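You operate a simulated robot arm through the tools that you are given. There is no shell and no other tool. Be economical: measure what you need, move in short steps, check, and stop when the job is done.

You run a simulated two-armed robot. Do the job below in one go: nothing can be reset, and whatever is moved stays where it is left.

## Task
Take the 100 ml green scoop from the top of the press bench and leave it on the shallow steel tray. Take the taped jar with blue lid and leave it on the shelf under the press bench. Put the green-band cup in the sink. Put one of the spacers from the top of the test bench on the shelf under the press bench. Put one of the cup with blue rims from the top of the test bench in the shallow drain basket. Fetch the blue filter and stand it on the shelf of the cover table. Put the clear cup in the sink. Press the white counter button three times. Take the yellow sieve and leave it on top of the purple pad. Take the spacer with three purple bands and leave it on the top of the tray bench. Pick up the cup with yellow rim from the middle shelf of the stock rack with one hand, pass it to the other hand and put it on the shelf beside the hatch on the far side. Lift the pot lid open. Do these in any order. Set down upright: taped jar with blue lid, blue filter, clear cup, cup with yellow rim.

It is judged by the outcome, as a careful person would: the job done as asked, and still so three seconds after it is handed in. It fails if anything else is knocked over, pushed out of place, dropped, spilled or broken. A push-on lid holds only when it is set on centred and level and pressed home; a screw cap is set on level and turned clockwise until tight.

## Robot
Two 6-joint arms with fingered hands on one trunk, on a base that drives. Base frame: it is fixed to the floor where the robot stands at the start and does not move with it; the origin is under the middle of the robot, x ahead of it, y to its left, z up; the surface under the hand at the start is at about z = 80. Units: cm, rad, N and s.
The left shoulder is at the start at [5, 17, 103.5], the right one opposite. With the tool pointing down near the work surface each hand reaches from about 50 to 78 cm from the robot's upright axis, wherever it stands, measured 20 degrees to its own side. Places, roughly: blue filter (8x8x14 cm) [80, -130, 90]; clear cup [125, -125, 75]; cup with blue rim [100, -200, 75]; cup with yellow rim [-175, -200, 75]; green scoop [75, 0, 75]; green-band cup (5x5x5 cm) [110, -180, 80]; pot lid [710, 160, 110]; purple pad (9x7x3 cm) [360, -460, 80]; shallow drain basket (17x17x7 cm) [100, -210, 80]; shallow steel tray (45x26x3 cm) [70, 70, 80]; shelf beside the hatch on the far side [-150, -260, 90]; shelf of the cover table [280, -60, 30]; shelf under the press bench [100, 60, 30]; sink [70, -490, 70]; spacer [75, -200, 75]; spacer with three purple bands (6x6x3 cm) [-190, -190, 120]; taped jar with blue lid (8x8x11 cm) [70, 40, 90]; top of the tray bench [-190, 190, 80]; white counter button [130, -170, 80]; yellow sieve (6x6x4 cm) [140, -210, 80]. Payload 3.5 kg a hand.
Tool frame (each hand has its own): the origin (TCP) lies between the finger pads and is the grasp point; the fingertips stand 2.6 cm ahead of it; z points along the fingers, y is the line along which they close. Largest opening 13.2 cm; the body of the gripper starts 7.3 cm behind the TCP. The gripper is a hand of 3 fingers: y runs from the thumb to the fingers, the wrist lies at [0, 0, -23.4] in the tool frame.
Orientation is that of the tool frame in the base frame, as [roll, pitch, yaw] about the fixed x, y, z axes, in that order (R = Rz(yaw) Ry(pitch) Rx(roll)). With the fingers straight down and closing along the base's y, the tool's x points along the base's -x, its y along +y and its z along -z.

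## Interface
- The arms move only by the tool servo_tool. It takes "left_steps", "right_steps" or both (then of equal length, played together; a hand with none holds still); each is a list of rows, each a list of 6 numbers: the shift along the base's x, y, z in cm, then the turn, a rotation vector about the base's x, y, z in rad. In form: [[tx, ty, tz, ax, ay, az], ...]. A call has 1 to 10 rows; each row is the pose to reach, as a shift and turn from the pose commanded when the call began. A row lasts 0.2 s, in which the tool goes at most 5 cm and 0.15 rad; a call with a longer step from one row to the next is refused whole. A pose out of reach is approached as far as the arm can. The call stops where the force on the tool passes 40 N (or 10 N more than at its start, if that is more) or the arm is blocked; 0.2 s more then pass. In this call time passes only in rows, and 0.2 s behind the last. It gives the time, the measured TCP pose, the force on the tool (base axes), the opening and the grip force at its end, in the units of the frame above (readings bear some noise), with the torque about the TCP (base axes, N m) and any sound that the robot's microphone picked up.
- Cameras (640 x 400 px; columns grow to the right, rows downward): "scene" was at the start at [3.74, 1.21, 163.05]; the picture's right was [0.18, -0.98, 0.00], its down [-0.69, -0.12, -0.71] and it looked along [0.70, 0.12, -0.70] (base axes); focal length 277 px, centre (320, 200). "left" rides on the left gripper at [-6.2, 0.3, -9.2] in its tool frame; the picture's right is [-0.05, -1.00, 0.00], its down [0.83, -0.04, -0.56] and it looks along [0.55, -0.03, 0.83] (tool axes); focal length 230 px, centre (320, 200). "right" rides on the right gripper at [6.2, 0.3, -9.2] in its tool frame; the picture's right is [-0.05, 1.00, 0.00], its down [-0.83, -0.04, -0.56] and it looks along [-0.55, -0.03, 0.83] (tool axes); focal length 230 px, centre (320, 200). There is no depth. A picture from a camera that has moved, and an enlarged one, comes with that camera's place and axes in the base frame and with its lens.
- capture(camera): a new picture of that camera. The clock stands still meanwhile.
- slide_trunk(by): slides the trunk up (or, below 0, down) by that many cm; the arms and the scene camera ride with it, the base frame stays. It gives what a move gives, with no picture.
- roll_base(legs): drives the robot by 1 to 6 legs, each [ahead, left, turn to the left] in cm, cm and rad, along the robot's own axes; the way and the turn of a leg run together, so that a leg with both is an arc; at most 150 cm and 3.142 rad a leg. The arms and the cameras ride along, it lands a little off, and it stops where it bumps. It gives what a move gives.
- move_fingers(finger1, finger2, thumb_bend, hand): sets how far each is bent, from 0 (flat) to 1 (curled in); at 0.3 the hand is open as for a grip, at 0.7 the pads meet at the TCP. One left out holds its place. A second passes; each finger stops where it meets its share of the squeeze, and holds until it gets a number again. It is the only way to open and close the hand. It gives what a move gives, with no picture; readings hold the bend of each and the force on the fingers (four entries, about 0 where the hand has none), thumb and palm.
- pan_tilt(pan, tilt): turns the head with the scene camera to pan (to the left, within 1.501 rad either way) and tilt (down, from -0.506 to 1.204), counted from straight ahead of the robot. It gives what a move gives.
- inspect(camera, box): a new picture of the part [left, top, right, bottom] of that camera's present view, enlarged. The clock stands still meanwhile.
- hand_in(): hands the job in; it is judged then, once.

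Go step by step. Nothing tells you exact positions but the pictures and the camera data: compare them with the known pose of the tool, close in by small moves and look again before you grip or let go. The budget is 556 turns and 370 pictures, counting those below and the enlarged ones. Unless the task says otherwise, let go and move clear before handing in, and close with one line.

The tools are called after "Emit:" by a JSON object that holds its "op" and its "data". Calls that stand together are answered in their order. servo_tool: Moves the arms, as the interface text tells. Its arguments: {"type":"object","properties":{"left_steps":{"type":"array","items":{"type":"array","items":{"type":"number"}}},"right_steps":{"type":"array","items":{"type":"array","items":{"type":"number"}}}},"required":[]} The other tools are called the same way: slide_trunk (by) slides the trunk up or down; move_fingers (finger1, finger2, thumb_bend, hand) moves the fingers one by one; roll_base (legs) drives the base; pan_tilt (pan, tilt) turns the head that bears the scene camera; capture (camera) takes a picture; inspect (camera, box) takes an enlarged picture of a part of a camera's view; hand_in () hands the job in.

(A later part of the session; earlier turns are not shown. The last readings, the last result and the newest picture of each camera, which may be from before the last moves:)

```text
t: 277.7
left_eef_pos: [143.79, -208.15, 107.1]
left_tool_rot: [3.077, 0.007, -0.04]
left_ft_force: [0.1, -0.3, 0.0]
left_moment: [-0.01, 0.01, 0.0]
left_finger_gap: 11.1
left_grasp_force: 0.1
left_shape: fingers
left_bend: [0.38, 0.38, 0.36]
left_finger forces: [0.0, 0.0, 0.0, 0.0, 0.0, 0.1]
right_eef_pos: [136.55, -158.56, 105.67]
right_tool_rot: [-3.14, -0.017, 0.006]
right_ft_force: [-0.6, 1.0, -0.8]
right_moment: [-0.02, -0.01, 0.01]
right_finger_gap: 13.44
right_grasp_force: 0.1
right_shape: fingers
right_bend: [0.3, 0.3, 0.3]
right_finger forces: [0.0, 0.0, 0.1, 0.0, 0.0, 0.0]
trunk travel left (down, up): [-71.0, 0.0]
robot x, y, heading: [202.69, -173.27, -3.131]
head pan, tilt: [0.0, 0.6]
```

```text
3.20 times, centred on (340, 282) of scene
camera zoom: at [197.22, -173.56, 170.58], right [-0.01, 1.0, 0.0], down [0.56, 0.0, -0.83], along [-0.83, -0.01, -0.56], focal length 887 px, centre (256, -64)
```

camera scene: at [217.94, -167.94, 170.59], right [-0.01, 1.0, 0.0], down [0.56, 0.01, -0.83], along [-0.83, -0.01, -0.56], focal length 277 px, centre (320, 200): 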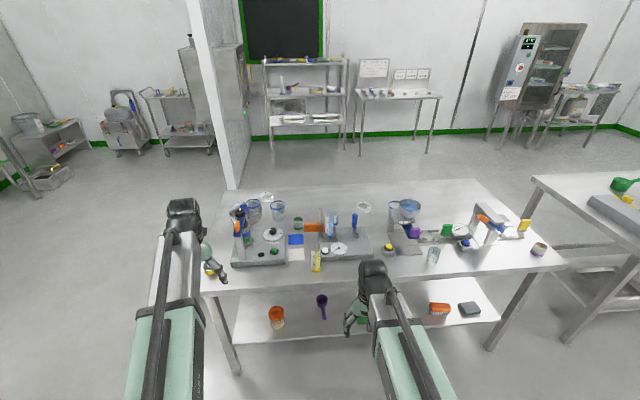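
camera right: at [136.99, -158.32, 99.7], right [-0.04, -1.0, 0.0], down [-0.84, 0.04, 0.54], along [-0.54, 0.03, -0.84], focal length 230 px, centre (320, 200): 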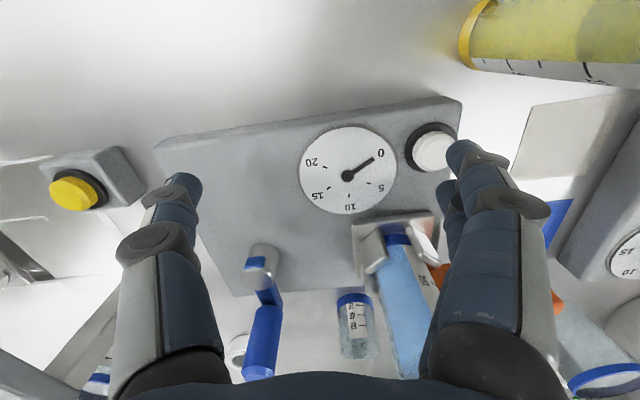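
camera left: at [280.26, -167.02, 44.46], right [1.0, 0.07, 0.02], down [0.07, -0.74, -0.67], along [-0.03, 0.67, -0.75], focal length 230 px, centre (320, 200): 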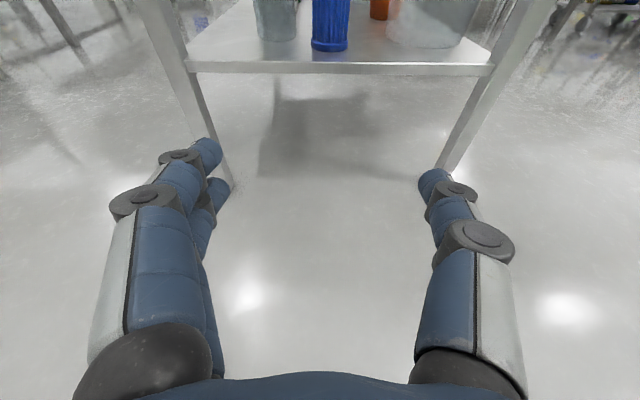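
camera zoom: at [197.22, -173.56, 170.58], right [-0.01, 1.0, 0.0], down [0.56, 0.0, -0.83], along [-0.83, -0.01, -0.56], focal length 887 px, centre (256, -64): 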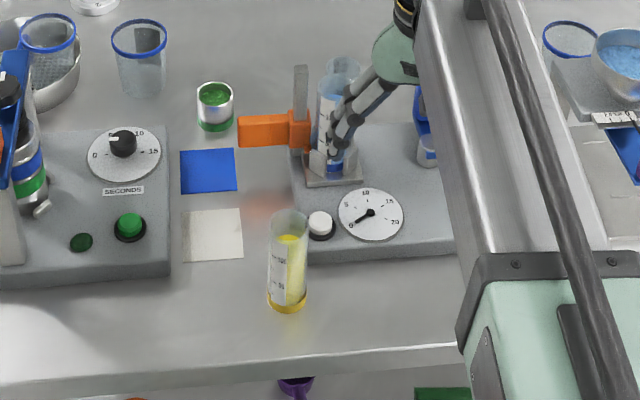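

Three presses clicked. Next, the clear cup with the right hand: pull back over the edge and move along to y≈-136.

Emit:
{"op": "servo_tool", "data": {"right_steps": [[4, 0, 0, 0, 0, 0], [8, 0, 0, 0, 0, 0], [12, 0, 0, 0, 0, 0]]}}

Emit:
{"op": "roll_base", "data": {"legs": [[0, -38, 0]]}}

Emit:
{"op": "capture", "data": {"camera": "right"}}

Emit:
{"op": "capture", "data": {"camera": "scene"}}

```text
t: 278.5
left_eef_pos: [143.76, -208.23, 107.13]
left_tool_rot: [3.078, 0.006, -0.039]
left_ft_force: [0.5, -0.2, 0.7]
left_moment: [0.03, 0.03, -0.01]
left_finger_gap: 11.1
left_grasp_force: 0.0
left_shape: fingers
left_bend: [0.38, 0.38, 0.36]
left_finger forces: [0.0, 0.1, 0.0, 0.1, 0.0, 0.1]
right_eef_pos: [148.76, -158.78, 105.72]
right_tool_rot: [-3.139, -0.017, 0.006]
right_ft_force: [0.3, -0.2, 0.5]
right_moment: [0.02, -0.01, -0.02]
right_finger_gap: 13.49
right_grasp_force: 0.1
right_shape: fingers
right_bend: [0.3, 0.3, 0.3]
right_finger forces: [0.0, 0.0, 0.0, 0.1, 0.0, 0.0]
trunk travel left (down, up): [-71.0, 0.0]
robot x, y, heading: [202.39, -173.21, -3.135]
head pan, tilt: [0.0, 0.6]
```

```text
t: 280.9
left_eef_pos: [143.42, -170.07, 107.05]
left_tool_rot: [3.076, 0.006, -0.031]
left_ft_force: [-0.2, -0.2, -0.1]
left_moment: [-0.01, -0.03, 0.0]
left_finger_gap: 11.1
left_grasp_force: 0.2
left_shape: fingers
left_bend: [0.38, 0.38, 0.36]
left_finger forces: [0.0, 0.0, 0.1, 0.0, 0.0, 0.1]
right_eef_pos: [148.08, -120.62, 105.63]
right_tool_rot: [-3.141, -0.017, 0.012]
right_ft_force: [0.2, 0.9, -0.2]
right_moment: [-0.02, 0.02, 0.01]
right_finger_gap: 13.46
right_grasp_force: 0.1
right_shape: fingers
right_bend: [0.3, 0.3, 0.3]
right_finger forces: [0.1, 0.0, 0.0, 0.0, 0.1, 0.1]
trunk travel left (down, up): [-71.0, 0.0]
robot x, y, heading: [201.87, -134.82, -3.131]
head pan, tilt: [0.0, 0.6]
```

```text
268 pictures are left
camera right: at [154.08, -120.74, 115.02], right [-0.04, -1.0, 0.0], down [-0.84, 0.03, 0.54], along [-0.54, 0.02, -0.84], focal length 230 px, centre (320, 200)
```

right: 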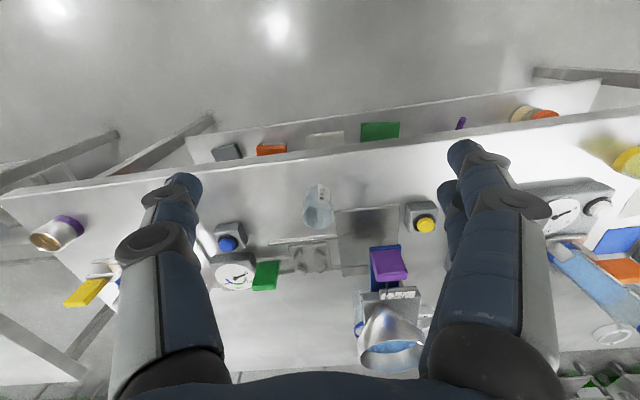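

```text
267 pictures are left
camera scene: at [196.69, -135.02, 170.58], right [-0.02, 1.0, 0.0], down [0.56, 0.01, -0.83], along [-0.82, -0.01, -0.56], focal length 277 px, centre (320, 200)
```

scene: 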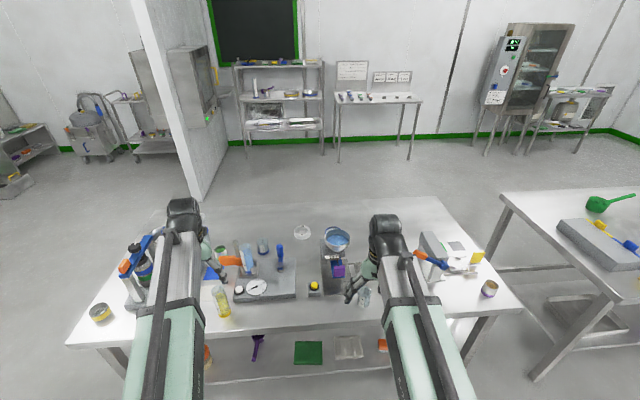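

Clear cup centre ≈ [132.6,-119.4], rim z≈87. Approaching from above.

Emit:
{"op": "servo_tool", "data": {"right_steps": [[-4, 0.3, 0, 0, 0, 0], [-8, 0.6, -2, 0, 0, 0], [-12, 0.9, -5, 0, 0, 0], [-15.5, 1.2, -8, 0, 0, 0], [-15.5, 1.2, -12, 0, 0, 0]]}}

Emit:
{"op": "capture", "data": {"camera": "right"}}

```text
t: 282.1
left_eef_pos: [143.38, -170.16, 107.2]
left_tool_rot: [3.078, 0.006, -0.031]
left_ft_force: [-1.2, 0.1, 0.3]
left_moment: [-0.01, -0.01, 0.03]
left_finger_gap: 11.1
left_grasp_force: 0.1
left_shape: fingers
left_bend: [0.38, 0.38, 0.36]
left_finger forces: [0.0, 0.0, 0.0, 0.1, 0.1, 0.0]
right_eef_pos: [132.72, -119.09, 93.78]
right_tool_rot: [-3.139, -0.017, 0.015]
right_ft_force: [0.1, 0.0, -0.8]
right_moment: [-0.02, 0.0, 0.0]
right_finger_gap: 13.44
right_grasp_force: 0.0
right_shape: fingers
right_bend: [0.3, 0.3, 0.3]
right_finger forces: [0.0, 0.0, 0.1, 0.0, 0.1, 0.1]
trunk travel left (down, up): [-71.0, 0.0]
robot x, y, heading: [201.94, -134.76, -3.124]
head pan, tilt: [0.0, 0.6]
```

```text
266 pictures are left
camera right: at [138.69, -119.33, 103.05], right [-0.04, -1.0, 0.0], down [-0.84, 0.03, 0.54], along [-0.54, 0.02, -0.84], focal length 230 px, centre (320, 200)
```

right: 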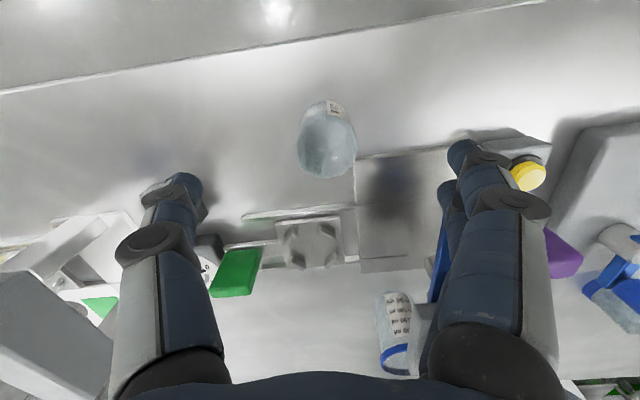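

Emit:
{"op": "servo_tool", "data": {"right_steps": [[0, -0.5, -4, 0, 0, 0], [0, -0.5, -8.7, 0, 0, 0]]}}

Emit:
{"op": "capture", "data": {"camera": "right"}}

```text
t: 282.7
left_eef_pos: [143.49, -169.99, 107.13]
left_tool_rot: [3.08, 0.006, -0.033]
left_ft_force: [0.1, 1.0, -0.2]
left_moment: [-0.02, -0.06, 0.04]
left_finger_gap: 11.12
left_grasp_force: 0.2
left_shape: fingers
left_bend: [0.38, 0.38, 0.36]
left_finger forces: [0.0, 0.1, 0.1, 0.0, 0.0, 0.1]
right_eef_pos: [132.75, -119.66, 85.34]
right_tool_rot: [-3.139, -0.017, 0.014]
right_ft_force: [0.4, 0.6, -0.1]
right_moment: [0.01, 0.03, 0.0]
right_finger_gap: 13.44
right_grasp_force: 0.0
right_shape: fingers
right_bend: [0.3, 0.3, 0.3]
right_finger forces: [0.0, 0.0, 0.0, 0.0, 0.0, 0.0]
trunk travel left (down, up): [-71.0, 0.0]
robot x, y, heading: [202.02, -134.71, -3.124]
head pan, tilt: [0.0, 0.6]
```

```text
265 pictures are left
camera right: at [138.58, -119.91, 94.55], right [-0.04, -1.0, 0.0], down [-0.84, 0.03, 0.54], along [-0.54, 0.02, -0.84], focal length 230 px, centre (320, 200)
```

right: 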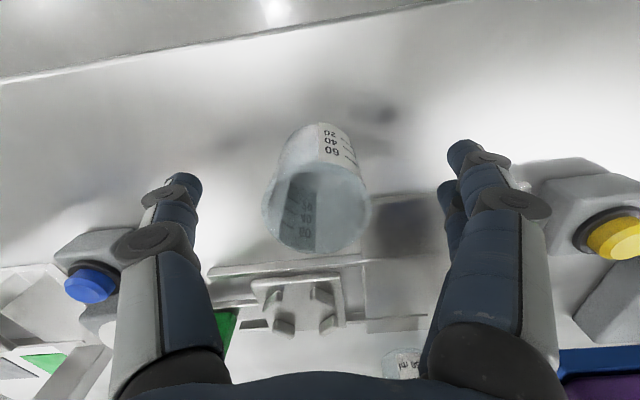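

Emit:
{"op": "move_fingers", "data": {"hand": "right", "finger1": 0.7, "finger2": 0.7, "thumb_bend": 0.7}}

Emit:
{"op": "servo_tool", "data": {"right_steps": [[0, 0, 3, 0, 0, 0], [0, 0, 7, 0, 0, 0], [1, 0, 11, 0, 0, 0], [4, 0, 15, 0, 0, 0], [8, 0, 18, 0, 0, 0], [12, 0, 19, 0, 0, 0]]}}

Emit:
{"op": "capture", "data": {"camera": "right"}}

```text
t: 283.7
left_eef_pos: [143.41, -170.09, 107.13]
left_tool_rot: [3.078, 0.007, -0.032]
left_ft_force: [-0.7, 0.1, -0.1]
left_moment: [-0.03, -0.02, 0.01]
left_finger_gap: 11.13
left_grasp_force: 0.1
left_shape: fingers
left_bend: [0.38, 0.38, 0.36]
left_finger forces: [0.1, 0.1, 0.1, 0.0, 0.1, 0.0]
right_eef_pos: [132.53, -119.76, 85.31]
right_tool_rot: [-3.14, -0.02, 0.014]
right_ft_force: [0.3, 0.0, -0.5]
right_moment: [0.03, -0.01, 0.0]
right_finger_gap: 3.8
right_grasp_force: 15.1
right_shape: fingers
right_bend: [0.61, 0.59, 0.63]
right_finger forces: [7.2, 8.7, 0.0, 0.1, 14.4, 0.0]
trunk travel left (down, up): [-71.0, 0.0]
robot x, y, heading: [201.79, -134.73, -3.127]
head pan, tilt: [0.0, 0.6]
```

```text
t: 285.1
left_eef_pos: [143.48, -170.13, 107.05]
left_tool_rot: [3.078, 0.007, -0.032]
left_ft_force: [0.4, -0.2, -0.4]
left_moment: [0.02, 0.02, -0.03]
left_finger_gap: 11.08
left_grasp_force: 0.1
left_shape: fingers
left_bend: [0.38, 0.38, 0.36]
left_finger forces: [0.1, 0.0, 0.1, 0.0, 0.1, 0.1]
right_eef_pos: [145.13, -119.94, 104.28]
right_tool_rot: [-3.139, -0.018, 0.014]
right_ft_force: [-0.8, -0.5, -1.1]
right_moment: [0.03, 0.01, -0.02]
right_finger_gap: 3.76
right_grasp_force: 15.4
right_shape: fingers
right_bend: [0.61, 0.59, 0.63]
right_finger forces: [7.2, 8.9, 0.1, 0.0, 14.4, 0.0]
trunk travel left (down, up): [-71.0, 0.0]
robot x, y, heading: [201.45, -134.65, -3.129]
head pan, tilt: [0.0, 0.6]
```

```text
264 pictures are left
camera right: at [150.93, -120.05, 113.51], right [-0.04, -1.0, 0.0], down [-0.84, 0.03, 0.54], along [-0.54, 0.02, -0.84], focal length 230 px, centre (320, 200)
```

right: 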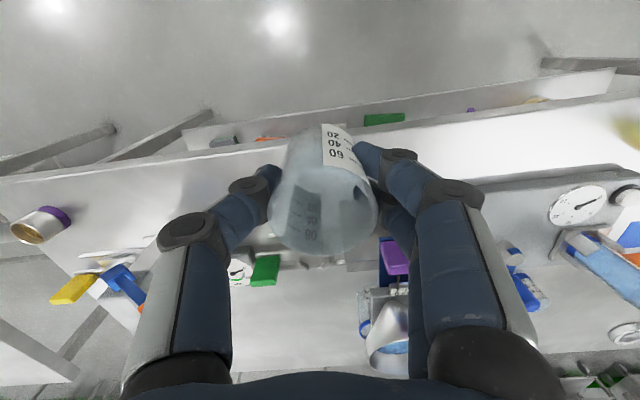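

Clear cup held (15 N). Moving left along the bench for the sieve with the left hand.

Emit:
{"op": "move_fingers", "data": {"hand": "left", "finger1": 0.3, "finger2": 0.3, "thumb_bend": 0.3}}

Emit:
{"op": "roll_base", "data": {"legs": [[0, 50, 0]]}}

Emit:
{"op": "capture", "data": {"camera": "left"}}

Emit:
{"op": "capture", "data": {"camera": "scene"}}

```text
t: 286.1
left_eef_pos: [143.44, -170.11, 107.13]
left_tool_rot: [3.079, 0.007, -0.031]
left_ft_force: [-1.0, 0.6, 0.5]
left_moment: [-0.02, 0.04, -0.02]
left_finger_gap: 13.38
left_grasp_force: 0.1
left_shape: fingers
left_bend: [0.3, 0.3, 0.3]
left_finger forces: [0.0, 0.0, 0.0, 0.1, 0.0, 0.1]
right_eef_pos: [144.83, -119.89, 104.07]
right_tool_rot: [-3.141, -0.017, 0.015]
right_ft_force: [-0.3, -0.1, -0.8]
right_moment: [0.0, 0.03, -0.02]
right_finger_gap: 3.8
right_grasp_force: 15.0
right_shape: fingers
right_bend: [0.61, 0.59, 0.63]
right_finger forces: [7.3, 8.8, 0.0, 0.1, 14.4, 0.1]
trunk travel left (down, up): [-71.0, 0.0]
robot x, y, heading: [201.81, -134.79, -3.125]
head pan, tilt: [0.0, 0.6]
```

```text
t: 289.0
left_eef_pos: [143.59, -219.7, 107.07]
left_tool_rot: [3.079, 0.006, -0.042]
left_ft_force: [-0.6, -0.4, 0.2]
left_moment: [0.0, 0.02, -0.03]
left_finger_gap: 13.41
left_grasp_force: 0.2
left_shape: fingers
left_bend: [0.3, 0.3, 0.3]
left_finger forces: [0.0, 0.0, 0.1, 0.0, 0.0, 0.0]
right_eef_pos: [145.43, -169.4, 104.17]
right_tool_rot: [-3.142, -0.018, 0.003]
right_ft_force: [-0.2, -0.1, -0.5]
right_moment: [-0.01, 0.01, -0.06]
right_finger_gap: 3.82
right_grasp_force: 15.5
right_shape: fingers
right_bend: [0.61, 0.59, 0.63]
right_finger forces: [7.4, 8.9, 0.0, 0.0, 14.4, 0.1]
trunk travel left (down, up): [-71.0, 0.0]
robot x, y, heading: [202.78, -184.88, -3.139]
head pan, tilt: [0.0, 0.6]
```

```text
263 pictures are left
camera left: at [137.51, -219.29, 116.36], right [-0.01, 1.0, -0.06], down [0.84, 0.04, 0.55], along [0.55, -0.05, -0.84], focal length 230 px, centre (320, 200)
```

left: 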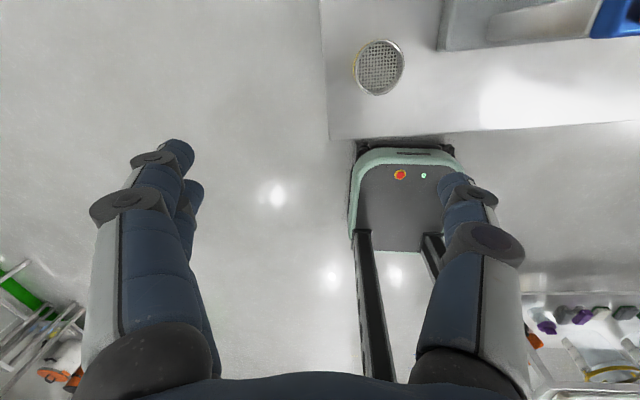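

```text
262 pictures are left
camera scene: at [197.19, -185.32, 170.58], right [0.0, 1.0, 0.0], down [0.56, 0.0, -0.83], along [-0.83, 0.0, -0.56], focal length 277 px, centre (320, 200)
```

scene: 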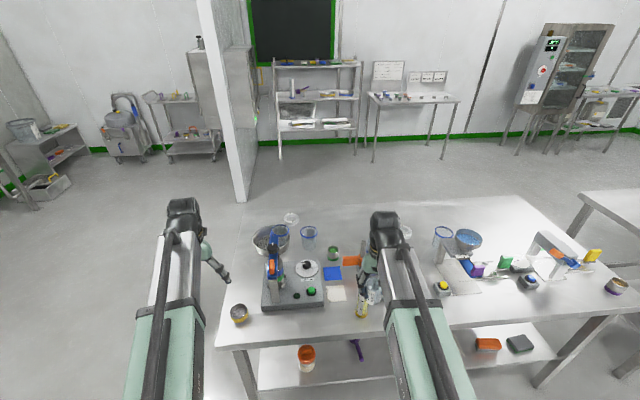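

Sieve at ≈[139.4,-214.2], close to the timer's plate, so I'll approach with the hand only partly open and levelled.

Emit:
{"op": "move_fingers", "data": {"hand": "left", "finger1": 0.41, "finger2": 0.41, "thumb_bend": 0.41}}

Emit:
{"op": "servo_tool", "data": {"left_steps": [[-1.2, 1.4, -2, 0.03, 0, 0.02], [-2.4, 2.8, -5, 0.06, 0, 0.04], [-3.6, 4.2, -8, 0.06, 0, 0.04], [-4, 5.5, -11, 0.06, 0, 0.04], [-4, 5.5, -14, 0.06, 0, 0.04]]}}

Emit:
{"op": "capture", "data": {"camera": "left"}}

```text
t: 290.0
left_eef_pos: [143.65, -219.59, 107.19]
left_tool_rot: [3.079, 0.007, -0.042]
left_ft_force: [0.7, 0.4, -0.3]
left_moment: [-0.05, -0.01, 0.0]
left_finger_gap: 9.88
left_grasp_force: 0.1
left_shape: fingers
left_bend: [0.41, 0.41, 0.41]
left_finger forces: [0.0, 0.0, 0.1, 0.1, 0.1, 0.1]
right_eef_pos: [145.51, -169.48, 104.06]
right_tool_rot: [-3.14, -0.017, 0.003]
right_ft_force: [-0.5, -0.1, -0.3]
right_moment: [0.02, -0.01, 0.02]
right_finger_gap: 3.81
right_grasp_force: 15.2
right_shape: fingers
right_bend: [0.61, 0.59, 0.63]
right_finger forces: [7.3, 8.8, 0.1, 0.0, 14.4, 0.0]
trunk travel left (down, up): [-71.0, 0.0]
robot x, y, heading: [202.58, -184.8, -3.136]
head pan, tilt: [0.0, 0.6]
```

```text
t: 291.2
left_eef_pos: [139.56, -214.1, 93.03]
left_tool_rot: [3.137, 0.01, -0.001]
left_ft_force: [-0.7, -0.2, 0.2]
left_moment: [-0.03, 0.0, 0.02]
left_finger_gap: 9.88
left_grasp_force: 0.0
left_shape: fingers
left_bend: [0.41, 0.41, 0.41]
left_finger forces: [0.0, 0.1, 0.0, 0.0, 0.1, 0.1]
right_eef_pos: [145.51, -169.43, 104.19]
right_tool_rot: [-3.141, -0.019, 0.004]
right_ft_force: [-0.6, 0.0, 0.0]
right_moment: [-0.02, 0.01, 0.03]
right_finger_gap: 3.79
right_grasp_force: 15.5
right_shape: fingers
right_bend: [0.61, 0.59, 0.63]
right_finger forces: [7.4, 8.9, 0.0, 0.1, 14.4, 0.1]
trunk travel left (down, up): [-71.0, 0.0]
robot x, y, heading: [201.94, -185.18, -3.136]
head pan, tilt: [0.0, 0.6]
```

```text
261 pictures are left
camera left: at [133.37, -214.69, 102.3], right [-0.05, 1.0, 0.0], down [0.84, 0.04, 0.55], along [0.55, 0.03, -0.84], focal length 230 px, centre (320, 200)
```

left: 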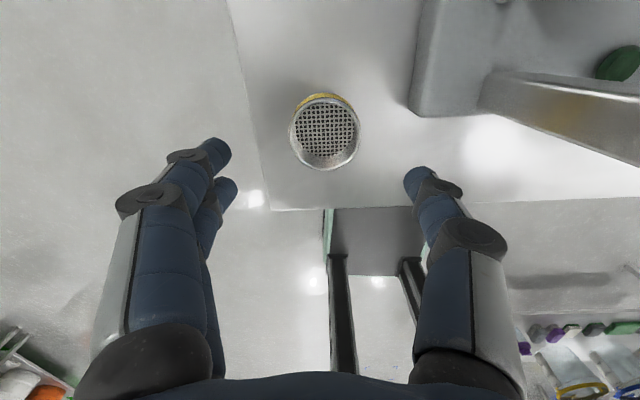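

Emit:
{"op": "servo_tool", "data": {"left_steps": [[0.3, -0.3, -4, 0, 0, 0], [0.3, -0.3, -8, 0, 0, 0], [0.3, -0.3, -9.2, 0, 0, 0]]}}

Emit:
{"op": "capture", "data": {"camera": "left"}}

```text
t: 292.0
left_eef_pos: [139.63, -214.48, 83.89]
left_tool_rot: [3.137, 0.009, -0.003]
left_ft_force: [0.0, 1.2, 0.0]
left_moment: [0.04, -0.04, 0.03]
left_finger_gap: 9.89
left_grasp_force: 0.0
left_shape: fingers
left_bend: [0.41, 0.41, 0.41]
left_finger forces: [0.0, 0.0, 0.0, 0.1, 0.0, 0.1]
right_eef_pos: [145.59, -169.35, 104.15]
right_tool_rot: [-3.14, -0.019, 0.002]
right_ft_force: [-0.4, -0.8, -1.2]
right_moment: [-0.02, -0.03, 0.01]
right_finger_gap: 3.76
right_grasp_force: 15.5
right_shape: fingers
right_bend: [0.61, 0.59, 0.63]
right_finger forces: [7.3, 9.0, 0.1, 0.0, 14.4, 0.0]
trunk travel left (down, up): [-71.0, 0.0]
robot x, y, heading: [202.46, -185.13, -3.139]
head pan, tilt: [0.0, 0.6]
```

```text
260 pictures are left
camera left: at [133.64, -214.85, 93.14], right [-0.05, 1.0, 0.0], down [0.84, 0.04, 0.55], along [0.55, 0.03, -0.84], focal length 230 px, centre (320, 200)
```

left: 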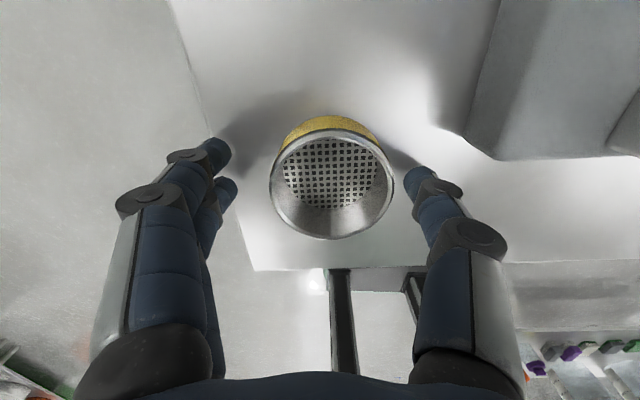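

Emit:
{"op": "servo_tool", "data": {"left_steps": [[-0.5, 0.3, 0, 0, 0, 0]]}}

Emit:
{"op": "move_fingers", "data": {"hand": "left", "finger1": 0.7, "finger2": 0.7, "thumb_bend": 0.7}}

Emit:
{"op": "servo_tool", "data": {"left_steps": [[0, 0, 1, 0, 0, 0], [0, -0.3, 4, 0, 0, 0], [0, -0.5, 8, 0, 0, 0], [0, -0.5, 12, 0, 0, 0], [3, -0.5, 16, 0, 0, 0], [6, -0.5, 20, 0, 0, 0]]}}

Emit:
{"op": "capture", "data": {"camera": "left"}}

```text
t: 292.4
left_eef_pos: [139.29, -214.16, 83.91]
left_tool_rot: [3.138, 0.01, -0.001]
left_ft_force: [-0.2, -0.5, -0.6]
left_moment: [0.04, 0.03, -0.03]
left_finger_gap: 9.89
left_grasp_force: 0.1
left_shape: fingers
left_bend: [0.41, 0.41, 0.41]
left_finger forces: [0.0, 0.1, 0.0, 0.0, 0.1, 0.1]
right_eef_pos: [145.53, -169.41, 104.28]
right_tool_rot: [-3.139, -0.016, 0.005]
right_ft_force: [0.8, 0.0, -1.3]
right_moment: [0.03, -0.01, -0.01]
right_finger_gap: 3.79
right_grasp_force: 15.0
right_shape: fingers
right_bend: [0.61, 0.59, 0.63]
right_finger forces: [7.4, 9.0, 0.0, 0.1, 14.5, 0.0]
trunk travel left (down, up): [-71.0, 0.0]
robot x, y, heading: [202.28, -185.09, -3.137]
head pan, tilt: [0.0, 0.6]
```

```text
t: 293.4
left_eef_pos: [139.32, -214.03, 83.72]
left_tool_rot: [3.136, 0.009, -0.003]
left_ft_force: [-0.2, 0.3, 0.3]
left_moment: [0.02, -0.01, 0.0]
left_finger_gap: 5.21
left_grasp_force: 20.7
left_shape: fingers
left_bend: [0.56, 0.55, 0.6]
left_finger forces: [10.5, 10.3, 0.0, 0.0, 20.1, 0.0]
right_eef_pos: [145.45, -169.36, 104.15]
right_tool_rot: [-3.14, -0.018, 0.003]
right_ft_force: [1.0, 0.3, 0.0]
right_moment: [-0.01, 0.0, 0.0]
right_finger_gap: 3.78
right_grasp_force: 15.4
right_shape: fingers
right_bend: [0.61, 0.59, 0.63]
right_finger forces: [7.4, 8.9, 0.0, 0.1, 14.4, 0.1]
trunk travel left (down, up): [-71.0, 0.0]
robot x, y, heading: [202.19, -184.82, -3.133]
head pan, tilt: [0.0, 0.6]
```

```text
t: 294.8
left_eef_pos: [145.57, -214.57, 103.81]
left_tool_rot: [3.138, 0.007, -0.004]
left_ft_force: [0.0, -0.7, -1.2]
left_moment: [-0.03, -0.01, -0.03]
left_finger_gap: 5.16
left_grasp_force: 20.7
left_shape: fingers
left_bend: [0.56, 0.55, 0.6]
left_finger forces: [10.6, 10.3, 0.1, 0.0, 20.1, 0.0]
right_eef_pos: [145.59, -169.22, 104.14]
right_tool_rot: [-3.14, -0.018, 0.004]
right_ft_force: [-0.3, 0.4, -0.4]
right_moment: [-0.01, -0.02, -0.01]
right_finger_gap: 3.81
right_grasp_force: 15.0
right_shape: fingers
right_bend: [0.61, 0.59, 0.63]
right_finger forces: [7.2, 8.8, 0.0, 0.1, 14.4, 0.1]
trunk travel left (down, up): [-71.0, 0.0]
robot x, y, heading: [202.21, -184.84, -3.139]
head pan, tilt: [0.0, 0.6]
```

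```text
259 pictures are left
camera left: at [139.45, -214.89, 113.14], right [-0.05, 1.0, 0.0], down [0.84, 0.04, 0.55], along [0.55, 0.03, -0.84], focal length 230 px, centre (320, 200)
```

left: 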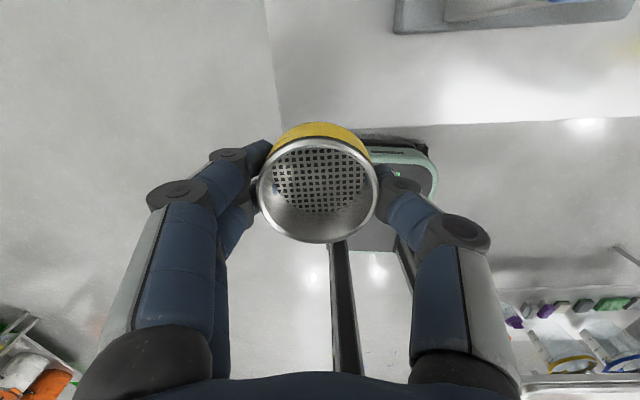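

Both items held. Backing off, turning to face the right-hand wall (-y) and heading toward the purple pad.

Emit:
{"op": "roll_base", "data": {"legs": [[-55, 0, 0], [0, 0, 1.57], [60, 75, 0]]}}

Emit:
{"op": "pan_tilt", "data": {"pan": 0, "tilt": 0.35}}

Emit:
{"op": "capture", "data": {"camera": "scene"}}

```text
t: 306.5
left_eef_pos: [361.3, -303.66, 103.72]
left_tool_rot: [3.138, 0.008, 1.54]
left_ft_force: [0.8, -0.1, -0.6]
left_moment: [0.0, 0.06, 0.04]
left_finger_gap: 5.14
left_grasp_force: 19.9
left_shape: fingers
left_bend: [0.56, 0.55, 0.6]
left_finger forces: [10.8, 10.1, 0.1, 0.0, 19.5, 0.0]
right_eef_pos: [316.29, -302.38, 104.03]
right_tool_rot: [-3.14, -0.018, 1.544]
right_ft_force: [-0.1, -0.3, -0.4]
right_moment: [-0.02, 0.03, 0.0]
right_finger_gap: 3.74
right_grasp_force: 14.6
right_shape: fingers
right_bend: [0.61, 0.59, 0.63]
right_finger forces: [7.0, 8.9, 0.0, 0.0, 14.2, 0.0]
trunk travel left (down, up): [-71.0, 0.0]
robot x, y, heading: [333.55, -245.71, -1.594]
head pan, tilt: [0.0, 0.6]
```

```text
t: 307.2
left_eef_pos: [361.5, -303.72, 103.82]
left_tool_rot: [3.138, 0.009, 1.54]
left_ft_force: [0.5, 0.3, -0.6]
left_moment: [-0.04, -0.05, 0.02]
left_finger_gap: 5.15
left_grasp_force: 19.6
left_shape: fingers
left_bend: [0.56, 0.55, 0.6]
left_finger forces: [10.8, 10.1, 0.0, 0.0, 19.4, 0.0]
right_eef_pos: [316.26, -302.27, 104.2]
right_tool_rot: [-3.139, -0.018, 1.543]
right_ft_force: [0.2, 0.1, -1.7]
right_moment: [-0.02, 0.0, 0.0]
right_finger_gap: 3.74
right_grasp_force: 14.8
right_shape: fingers
right_bend: [0.61, 0.59, 0.63]
right_finger forces: [7.0, 8.9, 0.0, 0.1, 14.2, 0.0]
trunk travel left (down, up): [-71.0, 0.0]
robot x, y, heading: [333.62, -245.92, -1.596]
head pan, tilt: [0.0, 0.351]
```

```text
258 pictures are left
camera scene: at [333.08, -251.55, 172.85], right [-1.0, 0.02, 0.0], down [0.01, 0.34, -0.94], along [-0.02, -0.94, -0.34], focal length 277 px, centre (320, 200)
```

scene: 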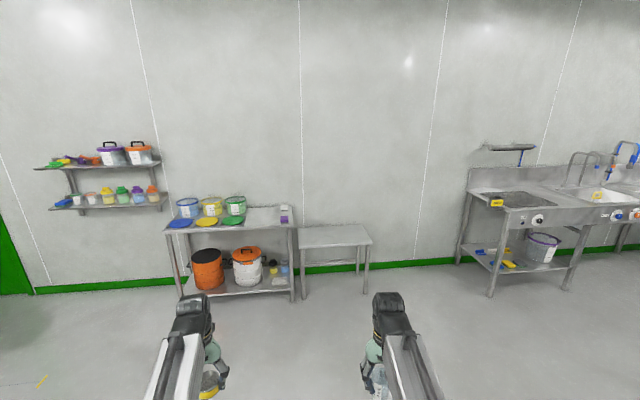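

Emit:
{"op": "inspect", "data": {"camera": "scene", "box": [160, 180, 320, 280]}}

Emit:
{"op": "inspect", "data": {"camera": "scene", "box": [450, 130, 640, 250]}}

```text
4.00 times, centred on (240, 230) of scene
camera zoom: at [333.08, -251.55, 172.85], right [-1.0, 0.02, 0.0], down [0.01, 0.34, -0.94], along [-0.02, -0.94, -0.34], focal length 1109 px, centre (640, 80)
```

zoom: 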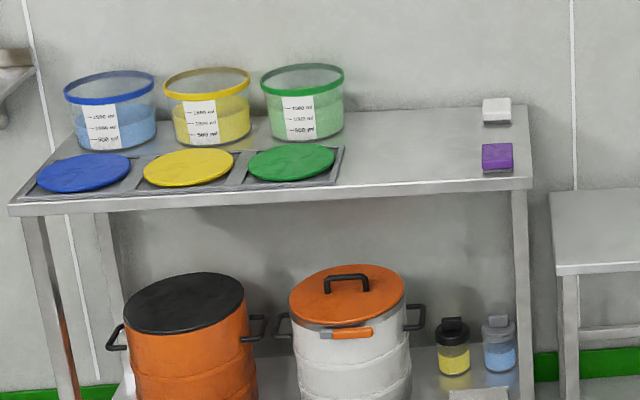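

```text
3.33 times, centred on (545, 190) of scene
camera zoom: at [333.08, -251.55, 172.85], right [-1.0, 0.02, 0.0], down [0.01, 0.34, -0.94], along [-0.02, -0.94, -0.34], focal length 924 px, centre (-430, 233)
```

zoom: 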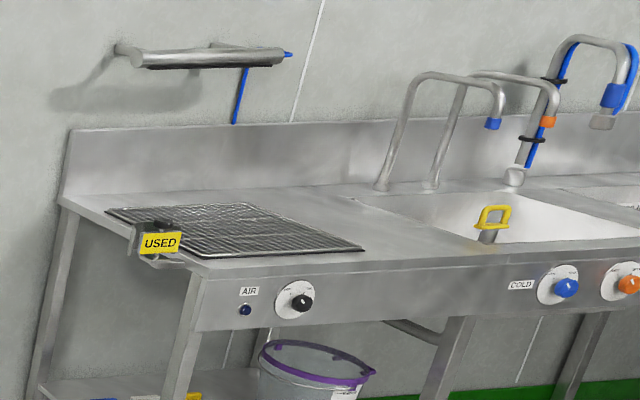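

Pad at ≈[357,-455.6], top ≈83, near the table's front edge. Driving up to it.

Emit:
{"op": "roll_base", "data": {"legs": [[0, 0, 0.025], [128, 0, 0]]}}

Emit:
{"op": "capture", "data": {"camera": "left"}}

Emit:
{"op": "pan_tilt", "data": {"pan": 0.4, "tilt": 0.7}}

Emit:
{"op": "capture", "data": {"camera": "scene"}}

```text
t: 314.0
left_eef_pos: [362.54, -430.96, 103.78]
left_tool_rot: [3.139, 0.008, 1.563]
left_ft_force: [0.1, 1.2, -1.5]
left_moment: [0.02, 0.0, -0.01]
left_finger_gap: 5.15
left_grasp_force: 20.5
left_shape: fingers
left_bend: [0.56, 0.55, 0.6]
left_finger forces: [10.8, 10.2, 0.0, 0.0, 19.4, 0.1]
right_eef_pos: [317.53, -430.62, 104.1]
right_tool_rot: [-3.138, -0.016, 1.57]
right_ft_force: [1.1, -1.2, -1.9]
right_moment: [0.03, 0.05, -0.01]
right_finger_gap: 3.73
right_grasp_force: 14.7
right_shape: fingers
right_bend: [0.61, 0.59, 0.63]
right_finger forces: [7.1, 8.9, 0.0, 0.0, 14.2, 0.1]
trunk travel left (down, up): [-71.0, 0.0]
robot x, y, heading: [333.36, -373.66, -1.577]
head pan, tilt: [0.0, 0.351]
```

```text
255 pictures are left
camera left: at [362.86, -437.15, 113.06], right [-1.0, -0.04, 0.0], down [-0.04, 0.84, 0.55], along [-0.02, 0.55, -0.84], focal length 230 px, centre (320, 200)
```

left: 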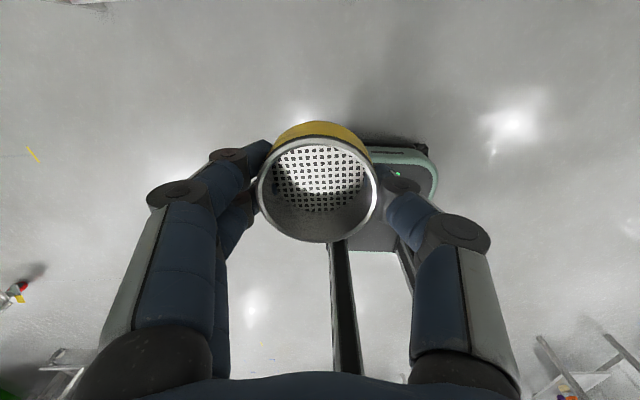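

```text
t: 314.9
left_eef_pos: [362.64, -430.86, 103.81]
left_tool_rot: [3.138, 0.008, 1.563]
left_ft_force: [-0.1, 0.0, -0.9]
left_moment: [0.03, 0.01, 0.01]
left_finger_gap: 5.18
left_grasp_force: 19.6
left_shape: fingers
left_bend: [0.56, 0.55, 0.6]
left_finger forces: [10.8, 10.1, 0.0, 0.0, 19.4, 0.1]
right_eef_pos: [317.58, -430.57, 104.22]
right_tool_rot: [-3.14, -0.017, 1.568]
right_ft_force: [0.0, -1.5, -0.1]
right_moment: [-0.01, 0.02, -0.02]
right_finger_gap: 3.73
right_grasp_force: 15.0
right_shape: fingers
right_bend: [0.61, 0.59, 0.63]
right_finger forces: [7.0, 8.9, 0.1, 0.1, 14.3, 0.0]
trunk travel left (down, up): [-71.0, 0.0]
robot x, y, heading: [333.59, -373.57, -1.575]
head pan, tilt: [0.4, 0.7]
```

```text
254 pictures are left
camera scene: at [336.45, -377.93, 169.72], right [-0.92, -0.39, 0.0], down [-0.25, 0.59, -0.77], along [0.3, -0.71, -0.64], focal length 277 px, centre (320, 200)
```

scene: 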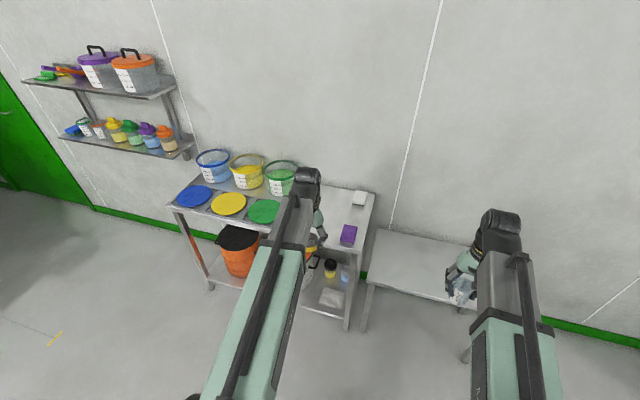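

Emit:
{"op": "roll_base", "data": {"legs": [[12, 0, 0]]}}

Emit:
{"op": "servo_tool", "data": {"left_steps": [[-1.5, -3, 0, 0, 0, 0], [-3, -6, 0, 0, 0, 0], [-4.5, -8.5, 0, 0, 0, 0]]}}

Emit:
{"op": "capture", "data": {"camera": "left"}}

Emit:
{"op": "inspect", "data": {"camera": "scene", "box": [250, 180, 410, 280]}}

```text
t: 316.2
left_eef_pos: [362.74, -443.18, 103.73]
left_tool_rot: [3.138, 0.008, 1.565]
left_ft_force: [-0.3, 0.1, -0.9]
left_moment: [0.06, 0.04, -0.02]
left_finger_gap: 5.16
left_grasp_force: 20.0
left_shape: fingers
left_bend: [0.56, 0.55, 0.6]
left_finger forces: [10.8, 10.0, 0.0, 0.0, 19.4, 0.1]
right_eef_pos: [317.66, -442.97, 104.07]
right_tool_rot: [-3.141, -0.018, 1.57]
right_ft_force: [-0.8, -0.4, -0.7]
right_moment: [0.01, -0.01, 0.01]
right_finger_gap: 3.71
right_grasp_force: 15.5
right_shape: fingers
right_bend: [0.61, 0.59, 0.63]
right_finger forces: [7.0, 8.9, 0.0, 0.0, 14.1, 0.1]
trunk travel left (down, up): [-71.0, 0.0]
robot x, y, heading: [333.51, -385.93, -1.573]
head pan, tilt: [0.4, 0.7]
```

```text
t: 317.0
left_eef_pos: [358.23, -451.4, 103.84]
left_tool_rot: [3.138, 0.008, 1.565]
left_ft_force: [-0.7, 0.5, -0.9]
left_moment: [-0.02, 0.0, -0.04]
left_finger_gap: 5.18
left_grasp_force: 20.0
left_shape: fingers
left_bend: [0.56, 0.55, 0.6]
left_finger forces: [10.8, 10.2, 0.1, 0.0, 19.4, 0.0]
right_eef_pos: [317.75, -442.92, 104.15]
right_tool_rot: [-3.14, -0.017, 1.571]
right_ft_force: [0.8, -0.4, -0.6]
right_moment: [0.03, -0.02, -0.02]
right_finger_gap: 3.75
right_grasp_force: 14.2
right_shape: fingers
right_bend: [0.61, 0.59, 0.63]
right_finger forces: [7.0, 9.0, 0.1, 0.1, 14.2, 0.0]
trunk travel left (down, up): [-71.0, 0.0]
robot x, y, heading: [333.42, -386.09, -1.567]
head pan, tilt: [0.4, 0.7]
```

```text
253 pictures are left
camera left: at [358.48, -457.82, 112.99], right [-1.0, -0.05, 0.0], down [-0.04, 0.83, 0.55], along [-0.02, 0.55, -0.84], focal length 230 px, centre (320, 200)
```

left: 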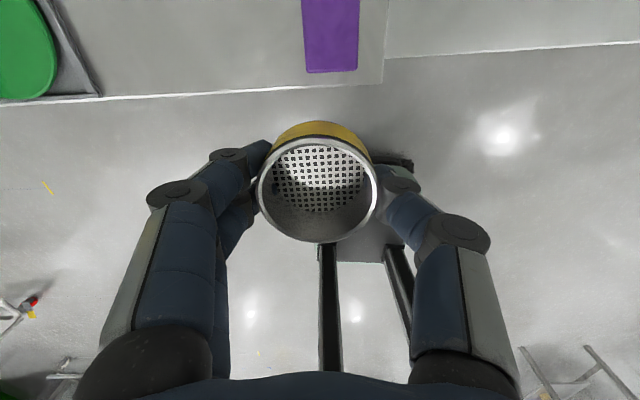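

```text
4.00 times, centred on (330, 230) of scene
camera zoom: at [336.44, -390.19, 169.71], right [-0.92, -0.39, 0.0], down [-0.25, 0.59, -0.76], along [0.3, -0.7, -0.64], focal length 1109 px, centre (280, 80)
```

zoom: 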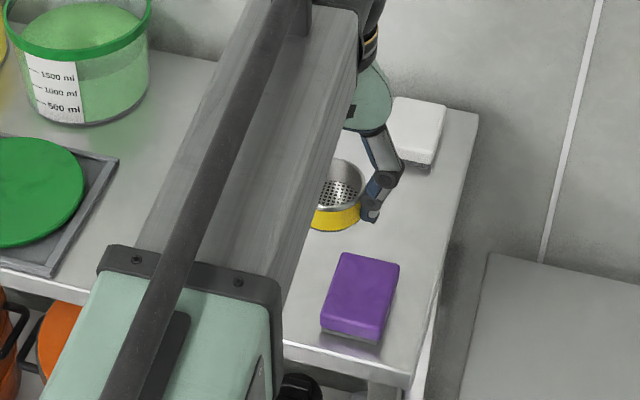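

The pad's near edge is at y≈-456, so its centre is about [357.3,-460]. Moving over it.

Emit:
{"op": "roll_base", "data": {"legs": [[7, 0, 0]]}}

Emit:
{"op": "servo_tool", "data": {"left_steps": [[-0.4, -1, -4, 0, 0, 0], [-0.8, -1.6, -8, 0, 0, 0]]}}

Emit:
{"op": "capture", "data": {"camera": "left"}}

Emit:
{"op": "inspect", "data": {"camera": "scene", "box": [250, 180, 410, 280]}}

```text
t: 318.0
left_eef_pos: [358.25, -458.64, 103.69]
left_tool_rot: [3.139, 0.007, 1.568]
left_ft_force: [0.4, -0.6, -1.6]
left_moment: [0.0, 0.02, -0.01]
left_finger_gap: 5.14
left_grasp_force: 19.8
left_shape: fingers
left_bend: [0.56, 0.55, 0.6]
left_finger forces: [11.0, 10.1, 0.1, 0.0, 19.3, 0.0]
right_eef_pos: [317.76, -450.08, 104.1]
right_tool_rot: [-3.14, -0.021, 1.572]
right_ft_force: [0.1, -0.4, -1.5]
right_moment: [0.03, 0.0, 0.01]
right_finger_gap: 3.74
right_grasp_force: 15.2
right_shape: fingers
right_bend: [0.61, 0.59, 0.63]
right_finger forces: [7.0, 8.9, 0.0, 0.0, 14.2, 0.0]
trunk travel left (down, up): [-71.0, 0.0]
robot x, y, heading: [333.28, -393.12, -1.566]
head pan, tilt: [0.4, 0.7]
```

```text
t: 318.6
left_eef_pos: [357.44, -459.97, 95.69]
left_tool_rot: [3.139, 0.009, 1.566]
left_ft_force: [0.1, 1.1, -1.1]
left_moment: [-0.02, 0.01, 0.0]
left_finger_gap: 5.14
left_grasp_force: 20.0
left_shape: fingers
left_bend: [0.56, 0.55, 0.6]
left_finger forces: [10.9, 10.3, 0.1, 0.0, 19.4, 0.0]
right_eef_pos: [317.8, -449.87, 104.12]
right_tool_rot: [-3.14, -0.018, 1.573]
right_ft_force: [1.1, -0.7, -1.3]
right_moment: [0.0, 0.02, -0.01]
right_finger_gap: 3.7
right_grasp_force: 15.6
right_shape: fingers
right_bend: [0.61, 0.59, 0.63]
right_finger forces: [6.9, 9.0, 0.0, 0.0, 14.2, 0.0]
trunk travel left (down, up): [-71.0, 0.0]
robot x, y, heading: [333.64, -393.38, -1.568]
head pan, tilt: [0.4, 0.7]
```

```text
251 pictures are left
camera left: at [357.68, -466.21, 105.04], right [-1.0, -0.05, 0.0], down [-0.04, 0.84, 0.55], along [-0.02, 0.55, -0.84], focal length 230 px, centre (320, 200)
```

left: 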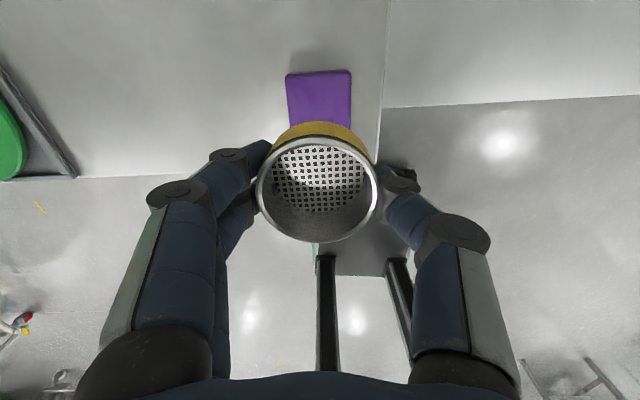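

```text
4.00 times, centred on (330, 230) of scene
camera zoom: at [336.49, -397.08, 169.72], right [-0.92, -0.39, 0.0], down [-0.25, 0.59, -0.76], along [0.3, -0.7, -0.64], focal length 1109 px, centre (280, 80)
```

zoom: 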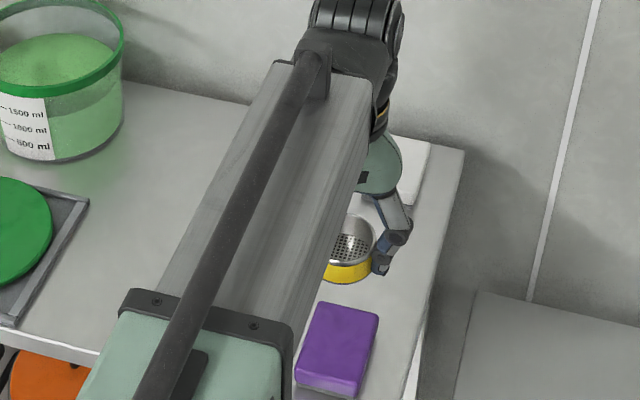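

Pad centre ≈ [357.9,-460.2]; I'm right above. Lowering to contact.

Emit:
{"op": "servo_tool", "data": {"left_steps": [[0.3, -0.2, -4, 0, 0, 0], [0.3, -0.2, -7.5, 0, 0, 0], [0.3, -0.2, -8.2, 0, 0, 0]]}}

Emit:
{"op": "capture", "data": {"camera": "left"}}

```text
t: 319.4
left_eef_pos: [357.87, -460.26, 87.61]
left_tool_rot: [3.137, 0.01, 1.569]
left_ft_force: [0.3, 0.2, -1.1]
left_moment: [0.0, 0.03, 0.0]
left_finger_gap: 5.17
left_grasp_force: 20.8
left_shape: fingers
left_bend: [0.56, 0.55, 0.6]
left_finger forces: [10.9, 10.2, 0.0, 0.0, 19.3, 0.1]
right_eef_pos: [317.75, -449.93, 104.14]
right_tool_rot: [-3.14, -0.019, 1.572]
right_ft_force: [-0.8, -0.7, -1.9]
right_moment: [0.02, 0.0, -0.01]
right_finger_gap: 3.73
right_grasp_force: 15.2
right_shape: fingers
right_bend: [0.61, 0.59, 0.63]
right_finger forces: [6.9, 8.9, 0.1, 0.0, 14.2, 0.0]
trunk travel left (down, up): [-71.0, 0.0]
robot x, y, heading: [333.25, -393.26, -1.568]
head pan, tilt: [0.4, 0.7]
```

```text
249 pictures are left
camera left: at [358.09, -466.52, 96.79], right [-1.0, -0.05, 0.0], down [-0.04, 0.84, 0.55], along [-0.02, 0.55, -0.84], focal length 230 px, centre (320, 200)
```

left: 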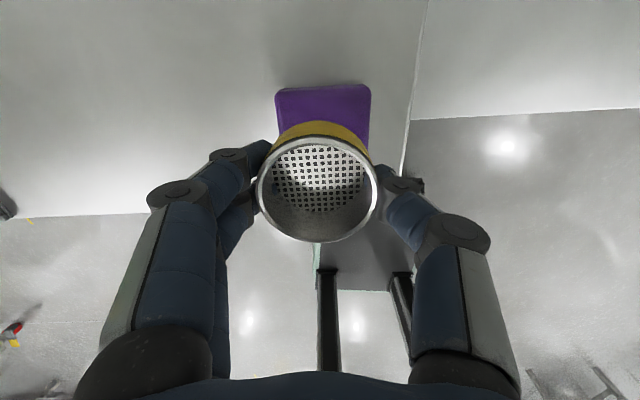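

Emit:
{"op": "servo_tool", "data": {"left_steps": [[0, 0, -0.3, 0, 0, 0], [0, 0, -0.6, 0, 0, 0], [0, 0, -0.9, 0, 0, 0]]}}

```text
t: 320.2
left_eef_pos: [357.79, -460.34, 86.77]
left_tool_rot: [3.14, 0.008, 1.568]
left_ft_force: [0.4, 0.4, -1.5]
left_moment: [0.04, 0.01, -0.01]
left_finger_gap: 5.15
left_grasp_force: 20.2
left_shape: fingers
left_bend: [0.56, 0.55, 0.6]
left_finger forces: [10.9, 10.3, 0.1, 0.0, 19.3, 0.0]
right_eef_pos: [317.73, -449.78, 104.11]
right_tool_rot: [-3.141, -0.018, 1.573]
right_ft_force: [-0.2, 1.6, -0.9]
right_moment: [0.0, 0.0, -0.02]
right_finger_gap: 3.73
right_grasp_force: 15.3
right_shape: fingers
right_bend: [0.61, 0.59, 0.63]
right_finger forces: [7.0, 8.9, 0.1, 0.0, 14.2, 0.1]
trunk travel left (down, up): [-71.0, 0.0]
robot x, y, heading: [333.57, -392.97, -1.574]
head pan, tilt: [0.4, 0.7]
```

Emit:
{"op": "servo_tool", "data": {"left_steps": [[0, 0, -0.3, 0, 0, 0], [0, 0, -0.6, 0, 0, 0]]}}

Emit:
{"op": "capture", "data": {"camera": "left"}}

```text
t: 320.8
left_eef_pos: [357.84, -460.2, 86.05]
left_tool_rot: [3.139, 0.009, 1.568]
left_ft_force: [0.4, -0.1, -1.1]
left_moment: [0.0, -0.02, -0.02]
left_finger_gap: 5.14
left_grasp_force: 20.1
left_shape: fingers
left_bend: [0.56, 0.55, 0.6]
left_finger forces: [10.9, 10.2, 0.0, 0.0, 19.3, 0.1]
right_eef_pos: [317.72, -449.85, 104.19]
right_tool_rot: [-3.141, -0.016, 1.573]
right_ft_force: [0.5, -0.1, -1.1]
right_moment: [-0.02, -0.03, 0.02]
right_finger_gap: 3.71
right_grasp_force: 14.3
right_shape: fingers
right_bend: [0.61, 0.59, 0.63]
right_finger forces: [7.0, 8.8, 0.0, 0.1, 14.2, 0.1]
trunk travel left (down, up): [-71.0, 0.0]
robot x, y, heading: [333.26, -392.58, -1.573]
head pan, tilt: [0.4, 0.7]
```

```text
248 pictures are left
camera left: at [358.08, -466.49, 95.3], right [-1.0, -0.05, 0.0], down [-0.04, 0.84, 0.55], along [-0.02, 0.55, -0.84], focal length 230 px, centre (320, 200)
```

left: 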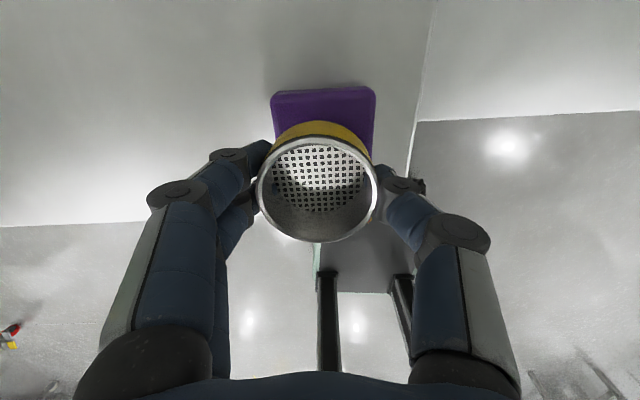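

Emit:
{"op": "servo_tool", "data": {"left_steps": [[0, 0, -0.3, 0, 0, 0], [0, 0, -0.6, 0, 0, 0], [0, 0, -0.9, 0, 0, 0], [0, 0, -1.2, 0, 0, 0]]}}

```text
t: 321.8
left_eef_pos: [357.86, -460.34, 85.01]
left_tool_rot: [3.139, 0.009, 1.567]
left_ft_force: [-0.4, -0.4, 0.9]
left_moment: [0.0, -0.02, 0.01]
left_finger_gap: 5.14
left_grasp_force: 20.6
left_shape: fingers
left_bend: [0.56, 0.55, 0.6]
left_finger forces: [11.0, 10.2, 0.1, 0.0, 19.4, 0.1]
right_eef_pos: [317.77, -449.92, 104.18]
right_tool_rot: [-3.139, -0.017, 1.572]
right_ft_force: [0.4, 0.2, -0.4]
right_moment: [-0.01, 0.01, -0.01]
right_finger_gap: 3.71
right_grasp_force: 15.3
right_shape: fingers
right_bend: [0.61, 0.59, 0.63]
right_finger forces: [7.0, 8.9, 0.0, 0.0, 14.3, 0.1]
trunk travel left (down, up): [-71.0, 0.0]
robot x, y, heading: [333.7, -393.23, -1.564]
head pan, tilt: [0.4, 0.7]
```

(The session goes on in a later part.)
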